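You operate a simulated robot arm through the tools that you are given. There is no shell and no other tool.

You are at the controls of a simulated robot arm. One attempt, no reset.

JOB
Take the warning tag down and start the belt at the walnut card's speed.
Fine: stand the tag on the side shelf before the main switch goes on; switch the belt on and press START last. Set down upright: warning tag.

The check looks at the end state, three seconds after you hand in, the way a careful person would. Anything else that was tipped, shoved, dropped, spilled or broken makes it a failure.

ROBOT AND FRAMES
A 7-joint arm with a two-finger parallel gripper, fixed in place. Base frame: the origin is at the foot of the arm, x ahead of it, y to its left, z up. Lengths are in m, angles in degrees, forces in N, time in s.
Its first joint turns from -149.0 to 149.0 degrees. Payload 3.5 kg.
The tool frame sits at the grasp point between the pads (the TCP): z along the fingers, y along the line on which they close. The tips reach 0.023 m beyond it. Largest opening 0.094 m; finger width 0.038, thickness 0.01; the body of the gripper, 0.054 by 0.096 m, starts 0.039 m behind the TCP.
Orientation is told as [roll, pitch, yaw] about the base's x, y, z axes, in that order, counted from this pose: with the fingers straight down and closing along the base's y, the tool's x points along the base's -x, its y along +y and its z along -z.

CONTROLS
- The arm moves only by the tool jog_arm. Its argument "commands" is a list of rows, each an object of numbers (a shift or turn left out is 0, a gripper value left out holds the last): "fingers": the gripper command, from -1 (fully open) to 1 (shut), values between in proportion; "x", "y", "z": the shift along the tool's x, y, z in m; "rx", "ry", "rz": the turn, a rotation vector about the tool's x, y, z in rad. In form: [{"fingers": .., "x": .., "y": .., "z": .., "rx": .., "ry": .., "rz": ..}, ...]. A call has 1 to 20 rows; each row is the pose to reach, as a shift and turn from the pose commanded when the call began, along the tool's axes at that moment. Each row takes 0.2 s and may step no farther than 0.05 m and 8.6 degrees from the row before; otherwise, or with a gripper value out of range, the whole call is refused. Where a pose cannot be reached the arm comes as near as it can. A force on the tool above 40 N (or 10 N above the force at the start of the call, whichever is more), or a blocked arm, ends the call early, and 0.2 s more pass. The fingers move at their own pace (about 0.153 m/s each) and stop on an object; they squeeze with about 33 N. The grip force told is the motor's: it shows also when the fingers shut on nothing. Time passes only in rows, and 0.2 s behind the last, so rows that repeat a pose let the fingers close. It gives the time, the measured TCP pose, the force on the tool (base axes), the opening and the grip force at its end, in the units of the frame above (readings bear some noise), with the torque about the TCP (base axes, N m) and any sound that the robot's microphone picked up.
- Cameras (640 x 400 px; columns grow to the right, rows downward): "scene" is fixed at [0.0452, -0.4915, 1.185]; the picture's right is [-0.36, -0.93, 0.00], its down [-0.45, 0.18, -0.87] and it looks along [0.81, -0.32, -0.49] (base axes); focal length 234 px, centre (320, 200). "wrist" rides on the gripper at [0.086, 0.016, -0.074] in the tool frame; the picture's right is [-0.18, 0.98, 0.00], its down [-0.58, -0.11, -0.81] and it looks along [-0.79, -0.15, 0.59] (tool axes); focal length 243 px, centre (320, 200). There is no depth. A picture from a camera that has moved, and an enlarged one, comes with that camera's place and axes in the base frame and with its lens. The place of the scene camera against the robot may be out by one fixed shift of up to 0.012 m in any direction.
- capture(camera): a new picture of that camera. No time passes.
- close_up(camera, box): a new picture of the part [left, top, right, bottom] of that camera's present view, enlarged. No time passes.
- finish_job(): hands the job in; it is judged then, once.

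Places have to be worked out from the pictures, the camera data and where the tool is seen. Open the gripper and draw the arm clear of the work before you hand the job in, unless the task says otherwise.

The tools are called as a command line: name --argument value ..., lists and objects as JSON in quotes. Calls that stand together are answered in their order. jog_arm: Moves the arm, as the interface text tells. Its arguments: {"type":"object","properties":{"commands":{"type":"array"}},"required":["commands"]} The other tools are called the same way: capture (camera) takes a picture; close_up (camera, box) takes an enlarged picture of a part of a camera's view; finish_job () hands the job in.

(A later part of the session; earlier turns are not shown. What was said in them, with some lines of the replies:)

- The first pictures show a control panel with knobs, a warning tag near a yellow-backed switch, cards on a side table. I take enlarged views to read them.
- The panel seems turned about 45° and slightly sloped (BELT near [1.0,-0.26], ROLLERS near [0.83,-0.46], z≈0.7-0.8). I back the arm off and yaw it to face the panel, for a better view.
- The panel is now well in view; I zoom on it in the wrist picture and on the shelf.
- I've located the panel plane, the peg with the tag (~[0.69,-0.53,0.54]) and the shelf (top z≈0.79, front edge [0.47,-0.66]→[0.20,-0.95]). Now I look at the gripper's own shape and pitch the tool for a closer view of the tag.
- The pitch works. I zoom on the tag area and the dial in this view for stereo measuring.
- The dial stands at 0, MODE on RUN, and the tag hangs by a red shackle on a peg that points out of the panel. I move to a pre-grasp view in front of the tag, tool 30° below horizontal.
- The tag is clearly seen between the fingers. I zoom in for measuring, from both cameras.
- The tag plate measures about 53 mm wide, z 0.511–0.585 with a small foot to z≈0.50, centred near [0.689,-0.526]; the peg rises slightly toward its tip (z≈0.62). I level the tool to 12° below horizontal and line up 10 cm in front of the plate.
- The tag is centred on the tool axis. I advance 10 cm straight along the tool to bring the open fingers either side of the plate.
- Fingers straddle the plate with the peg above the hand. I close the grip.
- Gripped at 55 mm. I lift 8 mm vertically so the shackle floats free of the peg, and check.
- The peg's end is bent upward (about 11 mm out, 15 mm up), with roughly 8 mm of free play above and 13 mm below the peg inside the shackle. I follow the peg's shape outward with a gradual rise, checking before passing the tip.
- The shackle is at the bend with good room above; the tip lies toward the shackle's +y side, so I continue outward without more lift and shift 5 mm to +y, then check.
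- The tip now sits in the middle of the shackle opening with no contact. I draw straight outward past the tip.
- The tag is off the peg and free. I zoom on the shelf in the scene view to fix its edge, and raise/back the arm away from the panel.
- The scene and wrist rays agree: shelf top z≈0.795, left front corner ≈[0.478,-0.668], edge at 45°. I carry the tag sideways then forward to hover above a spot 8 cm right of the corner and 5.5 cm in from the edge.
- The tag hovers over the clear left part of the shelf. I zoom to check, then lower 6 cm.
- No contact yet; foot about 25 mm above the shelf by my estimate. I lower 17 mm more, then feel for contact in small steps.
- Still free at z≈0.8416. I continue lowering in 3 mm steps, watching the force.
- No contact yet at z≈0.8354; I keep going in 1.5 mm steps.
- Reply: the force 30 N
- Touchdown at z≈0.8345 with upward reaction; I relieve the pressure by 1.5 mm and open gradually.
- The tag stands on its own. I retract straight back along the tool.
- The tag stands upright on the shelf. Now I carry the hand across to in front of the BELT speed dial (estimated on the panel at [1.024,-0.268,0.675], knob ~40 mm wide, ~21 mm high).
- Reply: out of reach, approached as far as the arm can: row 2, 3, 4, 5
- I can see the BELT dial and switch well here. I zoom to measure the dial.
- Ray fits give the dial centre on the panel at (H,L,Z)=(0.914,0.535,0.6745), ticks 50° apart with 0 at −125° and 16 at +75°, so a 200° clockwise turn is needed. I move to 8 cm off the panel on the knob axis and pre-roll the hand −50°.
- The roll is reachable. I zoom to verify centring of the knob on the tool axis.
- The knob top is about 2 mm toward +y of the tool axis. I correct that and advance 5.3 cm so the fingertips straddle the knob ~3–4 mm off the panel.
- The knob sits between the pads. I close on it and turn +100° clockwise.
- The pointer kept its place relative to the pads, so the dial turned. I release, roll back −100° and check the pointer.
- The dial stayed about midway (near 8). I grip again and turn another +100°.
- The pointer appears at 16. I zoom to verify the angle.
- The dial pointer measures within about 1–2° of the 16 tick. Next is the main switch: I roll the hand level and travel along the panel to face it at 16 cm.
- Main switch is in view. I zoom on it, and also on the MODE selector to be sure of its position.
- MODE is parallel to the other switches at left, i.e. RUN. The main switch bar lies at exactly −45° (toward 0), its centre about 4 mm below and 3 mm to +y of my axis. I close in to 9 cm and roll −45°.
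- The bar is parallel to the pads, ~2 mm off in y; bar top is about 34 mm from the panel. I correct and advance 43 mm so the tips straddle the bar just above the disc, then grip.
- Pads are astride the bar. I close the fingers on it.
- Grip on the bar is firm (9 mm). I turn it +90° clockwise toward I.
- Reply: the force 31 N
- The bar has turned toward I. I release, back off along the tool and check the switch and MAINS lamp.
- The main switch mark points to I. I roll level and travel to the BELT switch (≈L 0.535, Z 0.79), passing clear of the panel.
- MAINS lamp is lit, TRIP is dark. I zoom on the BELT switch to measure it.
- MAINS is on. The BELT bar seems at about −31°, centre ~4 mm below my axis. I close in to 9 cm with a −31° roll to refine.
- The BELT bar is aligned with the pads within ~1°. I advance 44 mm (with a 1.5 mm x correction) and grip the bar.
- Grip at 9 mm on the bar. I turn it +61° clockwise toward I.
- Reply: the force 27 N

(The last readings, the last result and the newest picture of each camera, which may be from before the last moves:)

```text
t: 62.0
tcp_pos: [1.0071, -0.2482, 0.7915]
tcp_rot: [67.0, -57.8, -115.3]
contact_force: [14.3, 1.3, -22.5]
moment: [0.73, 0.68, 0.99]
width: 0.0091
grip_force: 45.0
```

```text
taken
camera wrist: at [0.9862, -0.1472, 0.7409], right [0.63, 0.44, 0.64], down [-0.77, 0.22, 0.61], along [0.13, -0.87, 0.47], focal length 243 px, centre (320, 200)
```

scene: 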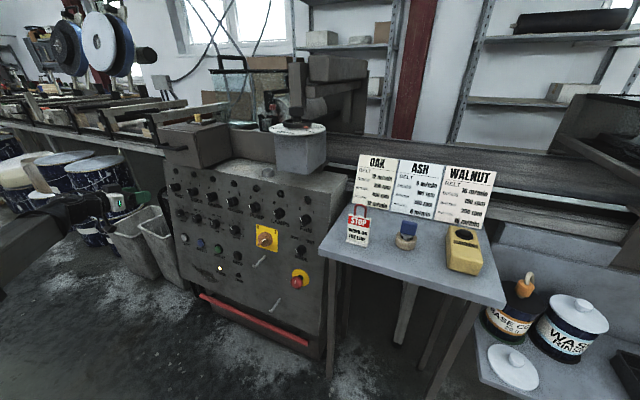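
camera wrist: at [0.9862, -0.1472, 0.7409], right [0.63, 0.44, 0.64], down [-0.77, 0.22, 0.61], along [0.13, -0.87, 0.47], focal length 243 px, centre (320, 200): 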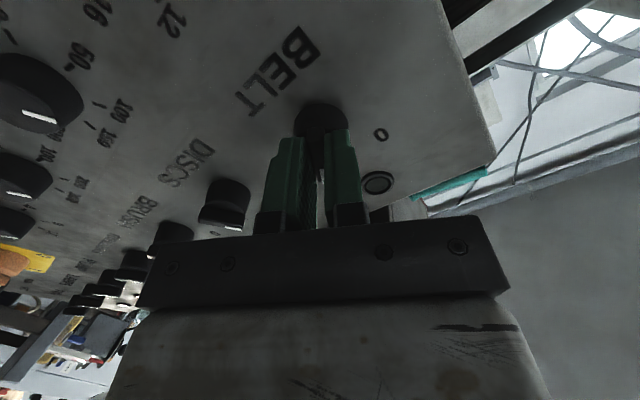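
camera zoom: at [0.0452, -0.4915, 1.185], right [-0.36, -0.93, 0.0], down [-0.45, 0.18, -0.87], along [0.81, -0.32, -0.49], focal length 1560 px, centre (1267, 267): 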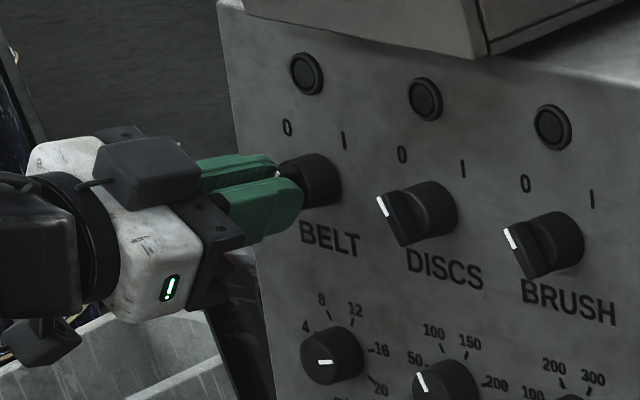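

I release and back off to check whether BELT points to I.

jog_arm --commands '[{"fingers": 0.3}, {"fingers": -0.3}, {"fingers": -0.3, "z": -0.02}, {"z": -0.05}, {"z": -0.08}, {"z": -0.11}]'

capture --camera "wrist"

close_up --camera "wrist" --box '[256, 0, 416, 110]'

close_up --camera "scene" --box '[150, 160, 342, 280]'

```text
t: 63.4
tcp_pos: [0.93, -0.1734, 0.8144]
tcp_rot: [67.2, -57.8, -115.5]
contact_force: [0.2, 0.0, 0.3]
moment: [-0.02, -0.02, 0.01]
width: 0.0613
grip_force: 0.1
```

```text
taken
camera wrist: at [0.9083, -0.0715, 0.7632], right [0.63, 0.44, 0.64], down [-0.76, 0.22, 0.61], along [0.13, -0.87, 0.48], focal length 243 px, centre (320, 200)
```

wrist: 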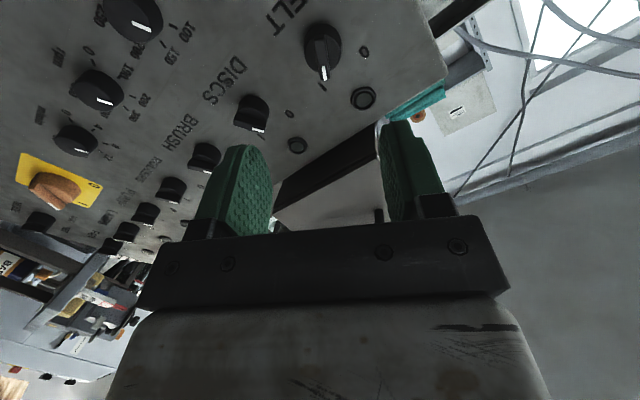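

```text
3.64 times, centred on (336, 55) of wrist
camera zoom: at [0.9083, -0.0715, 0.7632], right [0.63, 0.44, 0.64], down [-0.76, 0.22, 0.61], along [0.13, -0.87, 0.48], focal length 882 px, centre (262, 727)
```

zoom: 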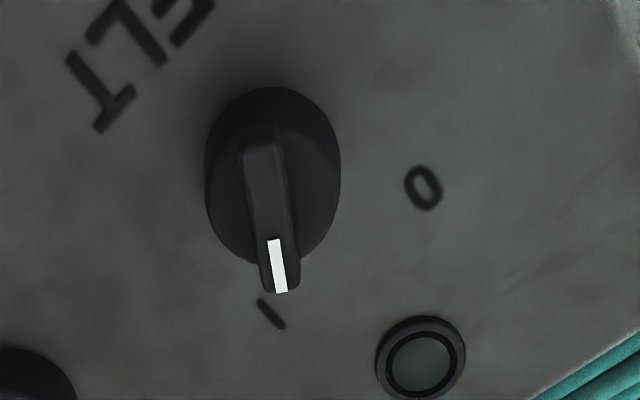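

```text
3.33 times, centred on (246, 220) of scene
camera zoom: at [0.0452, -0.4915, 1.185], right [-0.36, -0.93, 0.0], down [-0.45, 0.18, -0.87], along [0.81, -0.32, -0.49], focal length 780 px, centre (567, 133)
```

zoom: 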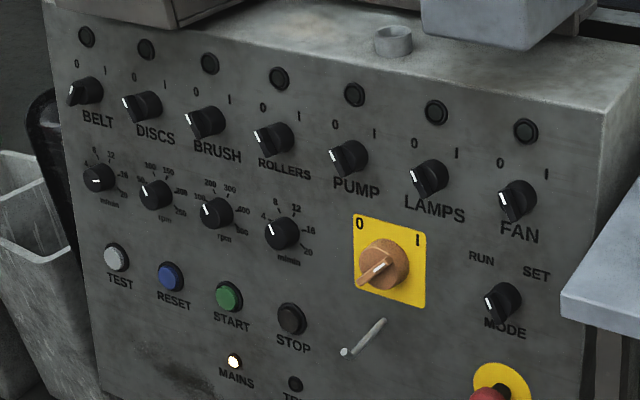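

BELT now points to I and MAINS stays lit. Last is START: I roll level, close the fingers and move to face the START button (≈L 0.344, Z 0.56) at 13 cm.

jog_arm --commands '[{"fingers": 1, "rz": -0.1335}, {"rz": -0.267}, {"rz": -0.4005}, {"rz": -0.534}]'

jog_arm --commands '[{"x": 0.0324, "y": -0.0273, "z": 0.0043}, {"x": 0.0649, "y": -0.0546, "z": 0.0086}, {"x": 0.0973, "y": -0.0819, "z": 0.0129}, {"x": 0.1297, "y": -0.1091, "z": 0.0171}, {"x": 0.1621, "y": -0.1364, "z": 0.0214}, {"x": 0.1946, "y": -0.1637, "z": 0.0257}, {"x": 0.227, "y": -0.191, "z": 0.03}]'

capture --camera "wrist"

close_up --camera "wrist" --box '[256, 20, 384, 100]'

```text
t: 64.4
tcp_pos: [0.9292, -0.1727, 0.8148]
tcp_rot: [-3.2, -78.1, -41.7]
contact_force: [0.2, -0.4, 0.5]
moment: [0.01, -0.01, -0.03]
width: 0.0
grip_force: 33.0
```

```text
t: 66.0
tcp_pos: [0.7814, -0.2981, 0.5874]
tcp_rot: [-2.3, -78.0, -42.6]
contact_force: [0.0, -0.7, 0.0]
moment: [0.02, 0.02, -0.02]
width: 0.0
grip_force: 33.1
```

```text
taken
camera wrist: at [0.7284, -0.2233, 0.5178], right [0.72, 0.67, 0.17], down [-0.55, 0.4, 0.74], along [0.43, -0.62, 0.65], focal length 243 px, centre (320, 200)
```

wrist: 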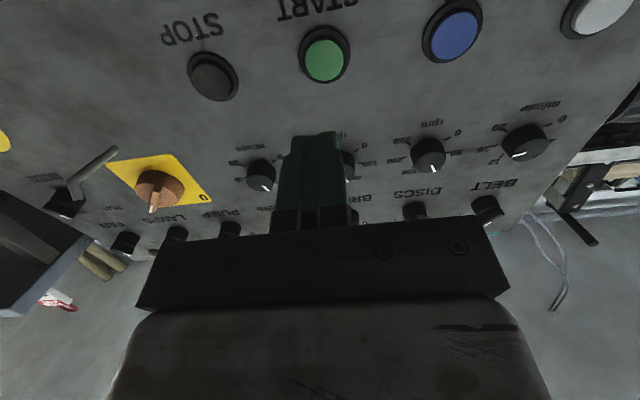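

```text
5.00 times, centred on (320, 60) of wrist
camera zoom: at [0.7284, -0.2233, 0.5178], right [0.72, 0.67, 0.17], down [-0.55, 0.4, 0.74], along [0.43, -0.62, 0.65], focal length 1213 px, centre (320, 900)
```

zoom: 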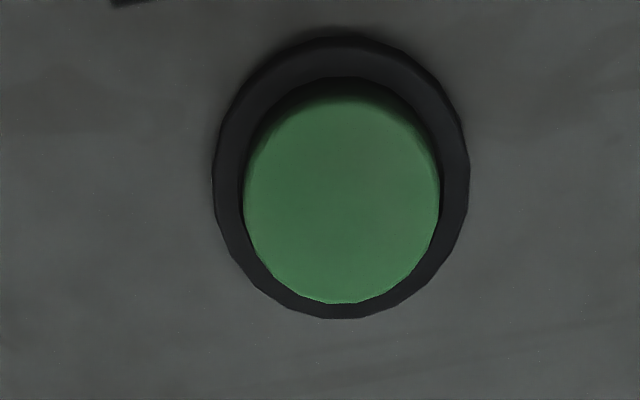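

The START cap lies 2.5 mm (x) and 3.5 mm (y) off my axis, its face about 13 mm out. I advance to ~8 mm short of it with that correction.

jog_arm --commands '[{"x": 0.0025, "y": 0.0035, "z": 0.03}, {"x": 0.0025, "y": 0.0035, "z": 0.06}, {"x": 0.0025, "y": 0.0035, "z": 0.085}]'

capture --camera "wrist"

close_up --camera "wrist" --box '[240, 70, 400, 170]'

close_up --camera "scene" --box '[170, 225, 266, 285]'

```text
t: 66.8
tcp_pos: [0.8423, -0.3507, 0.5683]
tcp_rot: [-2.8, -78.1, -42.3]
contact_force: [-0.5, 0.3, 0.1]
moment: [0.03, 0.02, 0.02]
width: 0.0
grip_force: 32.8
```

```text
taken
camera wrist: at [0.789, -0.2773, 0.4984], right [0.72, 0.67, 0.17], down [-0.55, 0.4, 0.74], along [0.43, -0.62, 0.65], focal length 243 px, centre (320, 200)
```

wrist: 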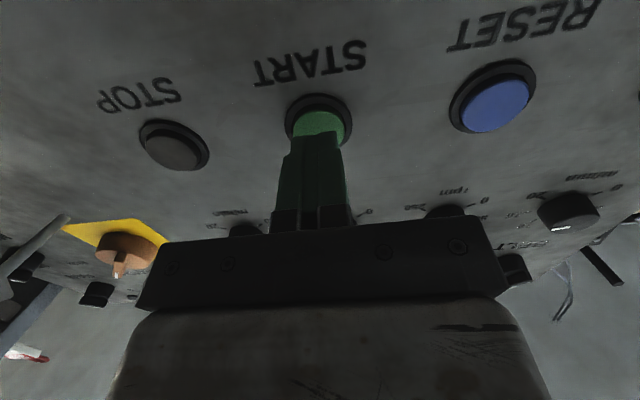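

```text
4.00 times, centred on (320, 120) of wrist
camera zoom: at [0.789, -0.2773, 0.4984], right [0.72, 0.67, 0.17], down [-0.55, 0.4, 0.74], along [0.43, -0.62, 0.65], focal length 970 px, centre (320, 520)
```

zoom: 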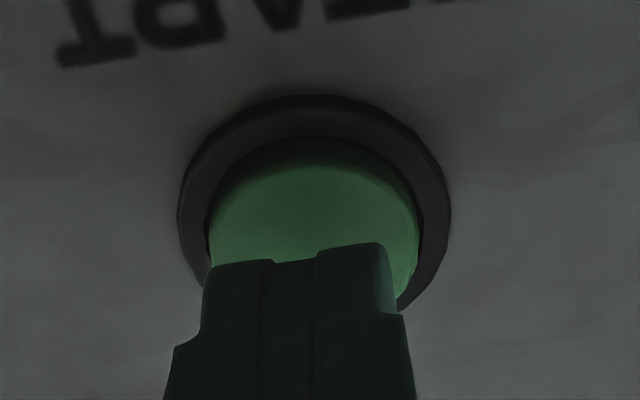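

```text
6.67 times, centred on (218, 255) of scene
camera zoom: at [0.0452, -0.4915, 1.185], right [-0.36, -0.93, 0.0], down [-0.45, 0.18, -0.87], along [0.81, -0.32, -0.49], focal length 1560 px, centre (1000, -167)
```

zoom: 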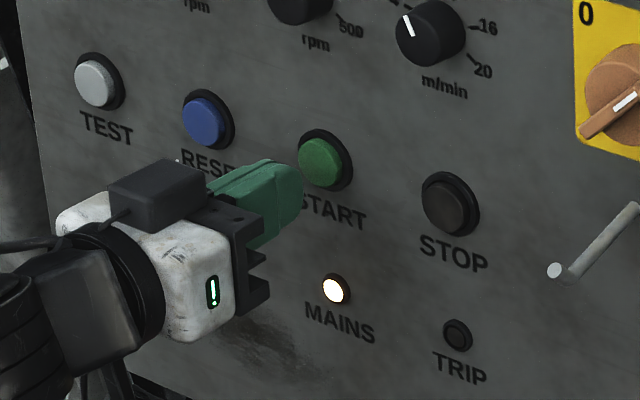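

The closed fingertips are lined up on the START cap. I push forward in small steps, watching force and sound.

jog_arm --commands '[{"z": 0.004}, {"z": 0.007}, {"z": 0.007}]'

jog_arm --commands '[{"z": 0.002}, {"z": 0.002}]'

jog_arm --commands '[{"z": 0.002}, {"z": 0.002}]'

```text
t: 67.6
tcp_pos: [0.8469, -0.3587, 0.5662]
tcp_rot: [-2.6, -78.1, -42.3]
contact_force: [-0.8, 0.1, -0.3]
moment: [0.0, -0.02, -0.02]
width: 0.0
grip_force: 33.4
```

```text
t: 68.2
tcp_pos: [0.848, -0.3593, 0.5665]
tcp_rot: [-2.6, -78.1, -42.4]
contact_force: [0.0, 0.9, -0.5]
moment: [-0.04, -0.01, -0.02]
width: 0.0002
grip_force: 32.9
```

```text
t: 68.8
tcp_pos: [0.8502, -0.3619, 0.5656]
tcp_rot: [-2.7, -78.1, -42.4]
contact_force: [0.0, 0.3, -0.4]
moment: [0.02, -0.02, 0.01]
width: 0.0
grip_force: 32.7
```

No contact yet; I continue pushing in 2 mm steps.

jog_arm --commands '[{"z": 0.002}, {"z": 0.002}]'

jog_arm --commands '[{"z": 0.002}, {"z": 0.002}]'

close_up --camera "wrist" --box '[240, 80, 400, 180]'

close_up --camera "scene" --box '[150, 160, 270, 285]'

```text
t: 69.4
tcp_pos: [0.851, -0.3634, 0.5667]
tcp_rot: [-2.5, -78.1, -42.4]
contact_force: [-0.3, 0.3, -0.3]
moment: [-0.02, 0.02, 0.0]
width: 0.0001
grip_force: 32.9
```

```text
t: 70.0
tcp_pos: [0.8518, -0.3641, 0.5658]
tcp_rot: [-2.7, -78.1, -42.4]
contact_force: [0.3, -0.5, -0.2]
moment: [0.0, 0.01, -0.02]
width: 0.0003
grip_force: 33.0
```

```text
4.00 times, centred on (320, 130) of wrist
camera zoom: at [0.7987, -0.2893, 0.4953], right [0.72, 0.67, 0.17], down [-0.55, 0.4, 0.74], along [0.43, -0.62, 0.65], focal length 970 px, centre (320, 480)
```

zoom: 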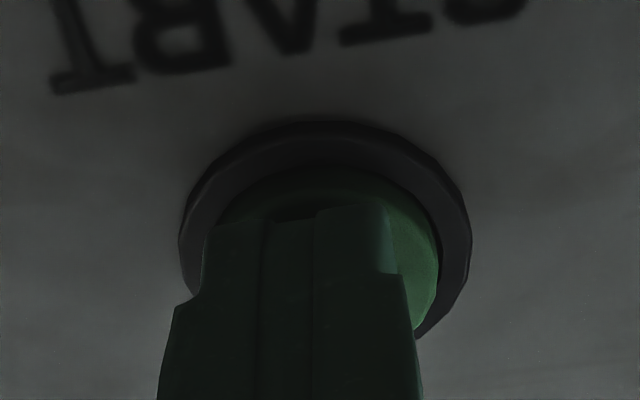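

```text
3.20 times, centred on (210, 222) of scene
camera zoom: at [0.0452, -0.4915, 1.185], right [-0.36, -0.93, 0.0], down [-0.45, 0.18, -0.87], along [0.81, -0.32, -0.49], focal length 749 px, centre (672, 128)
```

zoom: 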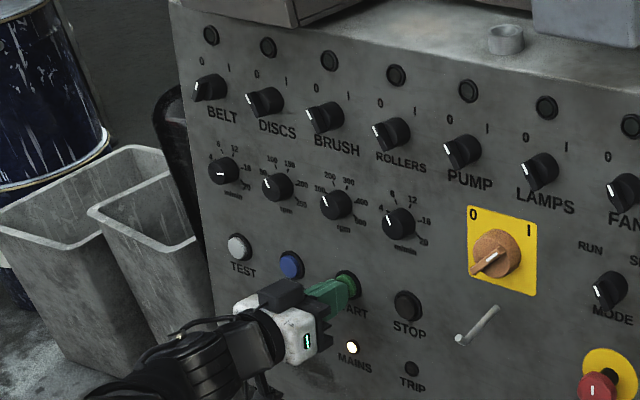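

Still no force; the tip is very near the cap but ~3 mm toward one side. I shift +3 mm in y and keep pushing.

jog_arm --commands '[{"y": 0.003, "z": 0.0}, {"y": 0.003, "z": 0.002}, {"y": 0.003, "z": 0.002}]'

jog_arm --commands '[{"z": 0.002}, {"z": 0.002}]'

jog_arm --commands '[{"z": 0.002}, {"z": 0.002}]'

close_up --camera "scene" --box '[150, 160, 270, 285]'

```text
t: 70.8
tcp_pos: [0.8565, -0.3633, 0.565]
tcp_rot: [-2.6, -78.0, -42.5]
contact_force: [-1.1, 1.3, -0.5]
moment: [0.0, -0.05, 0.0]
width: 0.0
grip_force: 33.5
heard: click
```

```text
t: 71.4
tcp_pos: [0.8581, -0.3649, 0.5654]
tcp_rot: [-2.7, -78.1, -42.4]
contact_force: [-3.2, 1.5, 0.3]
moment: [-0.06, -0.07, -0.05]
width: 0.0
grip_force: 32.9
```

```text
t: 72.0
tcp_pos: [0.8588, -0.3658, 0.5642]
tcp_rot: [-2.6, -78.0, -42.3]
contact_force: [-9.3, 6.9, 0.0]
moment: [-0.08, -0.11, -0.05]
width: 0.0001
grip_force: 32.8
```

```text
3.20 times, centred on (210, 222) of scene
camera zoom: at [0.0452, -0.4915, 1.185], right [-0.36, -0.93, 0.0], down [-0.45, 0.18, -0.87], along [0.81, -0.32, -0.49], focal length 749 px, centre (672, 128)
```

zoom: 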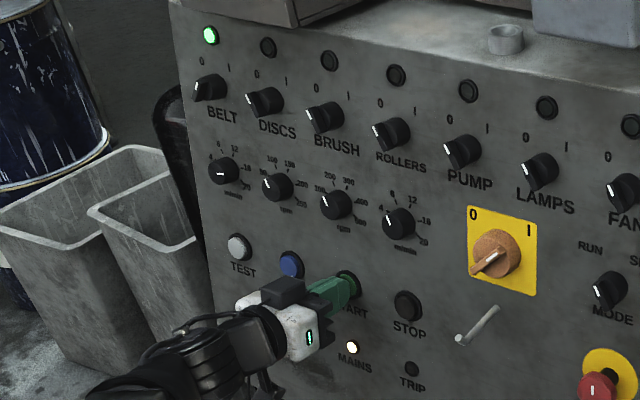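

A click was heard and the BELT lamp is green. I withdraw straight back, open the gripper and move clear, then check everything.

jog_arm --commands '[{"z": -0.02}, {"z": -0.05}, {"z": -0.09}, {"z": -0.13}, {"fingers": -1, "z": -0.17}, {"z": -0.21}, {"z": -0.25}, {"z": -0.25}]'

capture --camera "scene"

close_up --camera "scene" --box '[150, 160, 342, 280]'

close_up --camera "scene" --box '[310, 150, 510, 275]'

close_up --camera "scene" --box '[160, 160, 224, 200]'

capture --camera "wrist"

```text
t: 73.8
tcp_pos: [0.6867, -0.1935, 0.6178]
tcp_rot: [-2.6, -78.1, -42.3]
contact_force: [0.2, -0.6, 0.0]
moment: [-0.01, -0.01, 0.0]
width: 0.094
grip_force: 0.1
```

```text
taken
```

scene: 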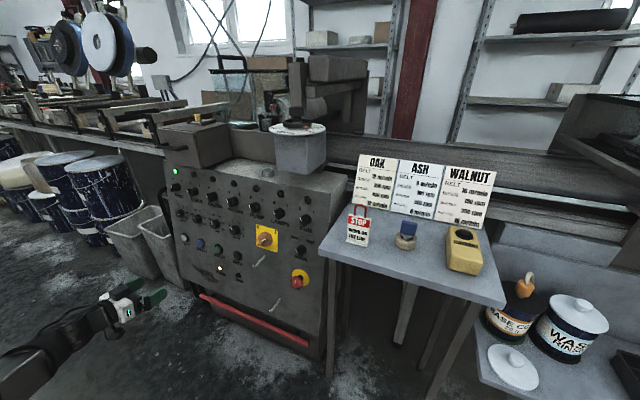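

```text
3.33 times, centred on (246, 220) of scene
camera zoom: at [0.0452, -0.4915, 1.185], right [-0.36, -0.93, 0.0], down [-0.45, 0.18, -0.87], along [0.81, -0.32, -0.49], focal length 780 px, centre (567, 133)
```

zoom: 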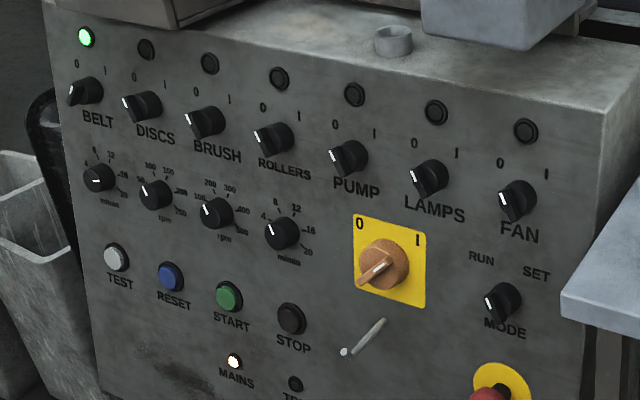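

```text
3.20 times, centred on (410, 212) of scene
camera zoom: at [0.0452, -0.4915, 1.185], right [-0.36, -0.93, 0.0], down [-0.45, 0.18, -0.87], along [0.81, -0.32, -0.49], focal length 749 px, centre (32, 160)
```

zoom: 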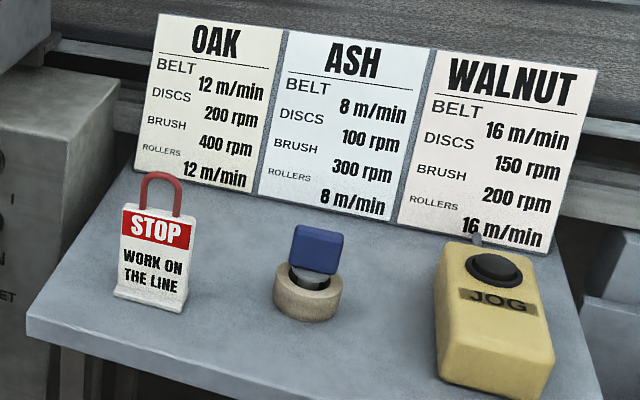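

```text
10.00 times, centred on (192, 180) of scene
camera zoom: at [0.0452, -0.4915, 1.185], right [-0.36, -0.93, 0.0], down [-0.45, 0.18, -0.87], along [0.81, -0.32, -0.49], focal length 2341 px, centre (1600, 400)
```

zoom: 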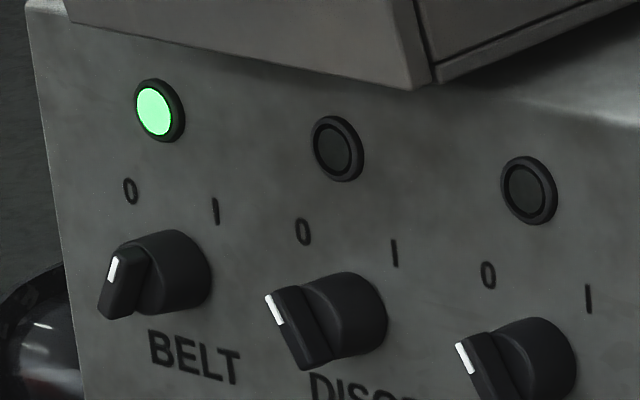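

```text
taken
camera wrist: at [0.6338, -0.1181, 0.5458], right [0.72, 0.67, 0.17], down [-0.55, 0.4, 0.74], along [0.43, -0.62, 0.65], focal length 243 px, centre (320, 200)
```

wrist: 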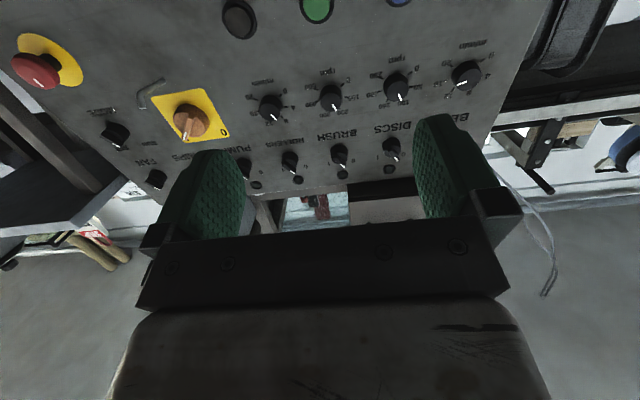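

BELT lamp green, MAINS on, TRIP dark, tag upright. One last check of the dial pointer before handing in.

close_up --camera "wrist" --box '[434, 40, 498, 110]'

close_up --camera "scene" --box '[164, 200, 212, 230]'

```text
5.71 times, centred on (466, 75) of wrist
camera zoom: at [0.6338, -0.1181, 0.5458], right [0.72, 0.67, 0.17], down [-0.55, 0.4, 0.74], along [0.43, -0.62, 0.65], focal length 1386 px, centre (-514, 914)
```

zoom: 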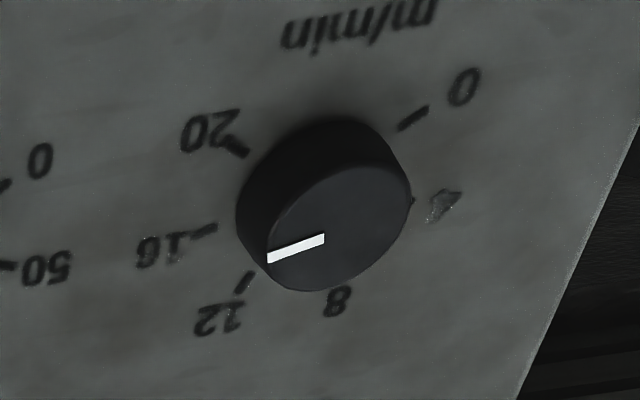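

```text
13.33 times, centred on (188, 215) of scene
camera zoom: at [0.0452, -0.4915, 1.185], right [-0.36, -0.93, 0.0], down [-0.45, 0.18, -0.87], along [0.81, -0.32, -0.49], focal length 3121 px, centre (2080, 0)
```

zoom: 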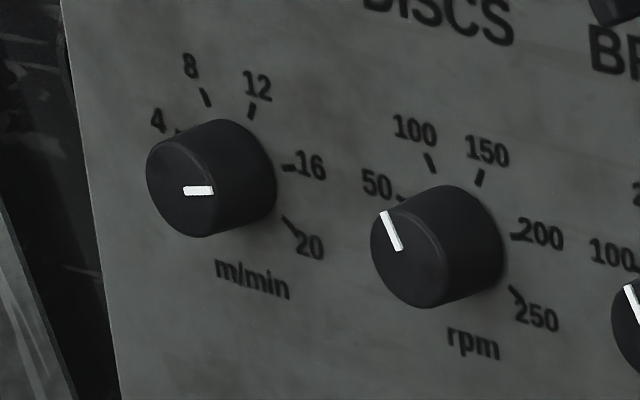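

The pointer is parallel to and aimed at the 16 tick. The arm is clear with the gripper open, so I hand the job in.

finish_job

```text
The job is handed in.
```

The belt is running at the walnut card's 16 m/min, and the warning tag stands upright on the side shelf. I've handed the job in, but no verdict has come back yet.

- **Tag:** I lifted it off the peg and set it on the shelf before touching the main switch. Nothing else on the shelf appears to have moved.
- **Belt speed:** the BELT dial was turned from 0 to 16. I measured the pointer to within about 2° of the 16 mark.
- **Switches:** after setting the dial I turned the main switch on and the MAINS lamp lit. Then I turned BELT to I.
- **START:** pressed last. I heard a click and the BELT lamp went green, with the TRIP lamp still dark.
- **Left alone:** MODE was already on RUN, and the other switches, dials and the emergency stop were not touched.

The gripper is open and the arm is drawn back from the panel.
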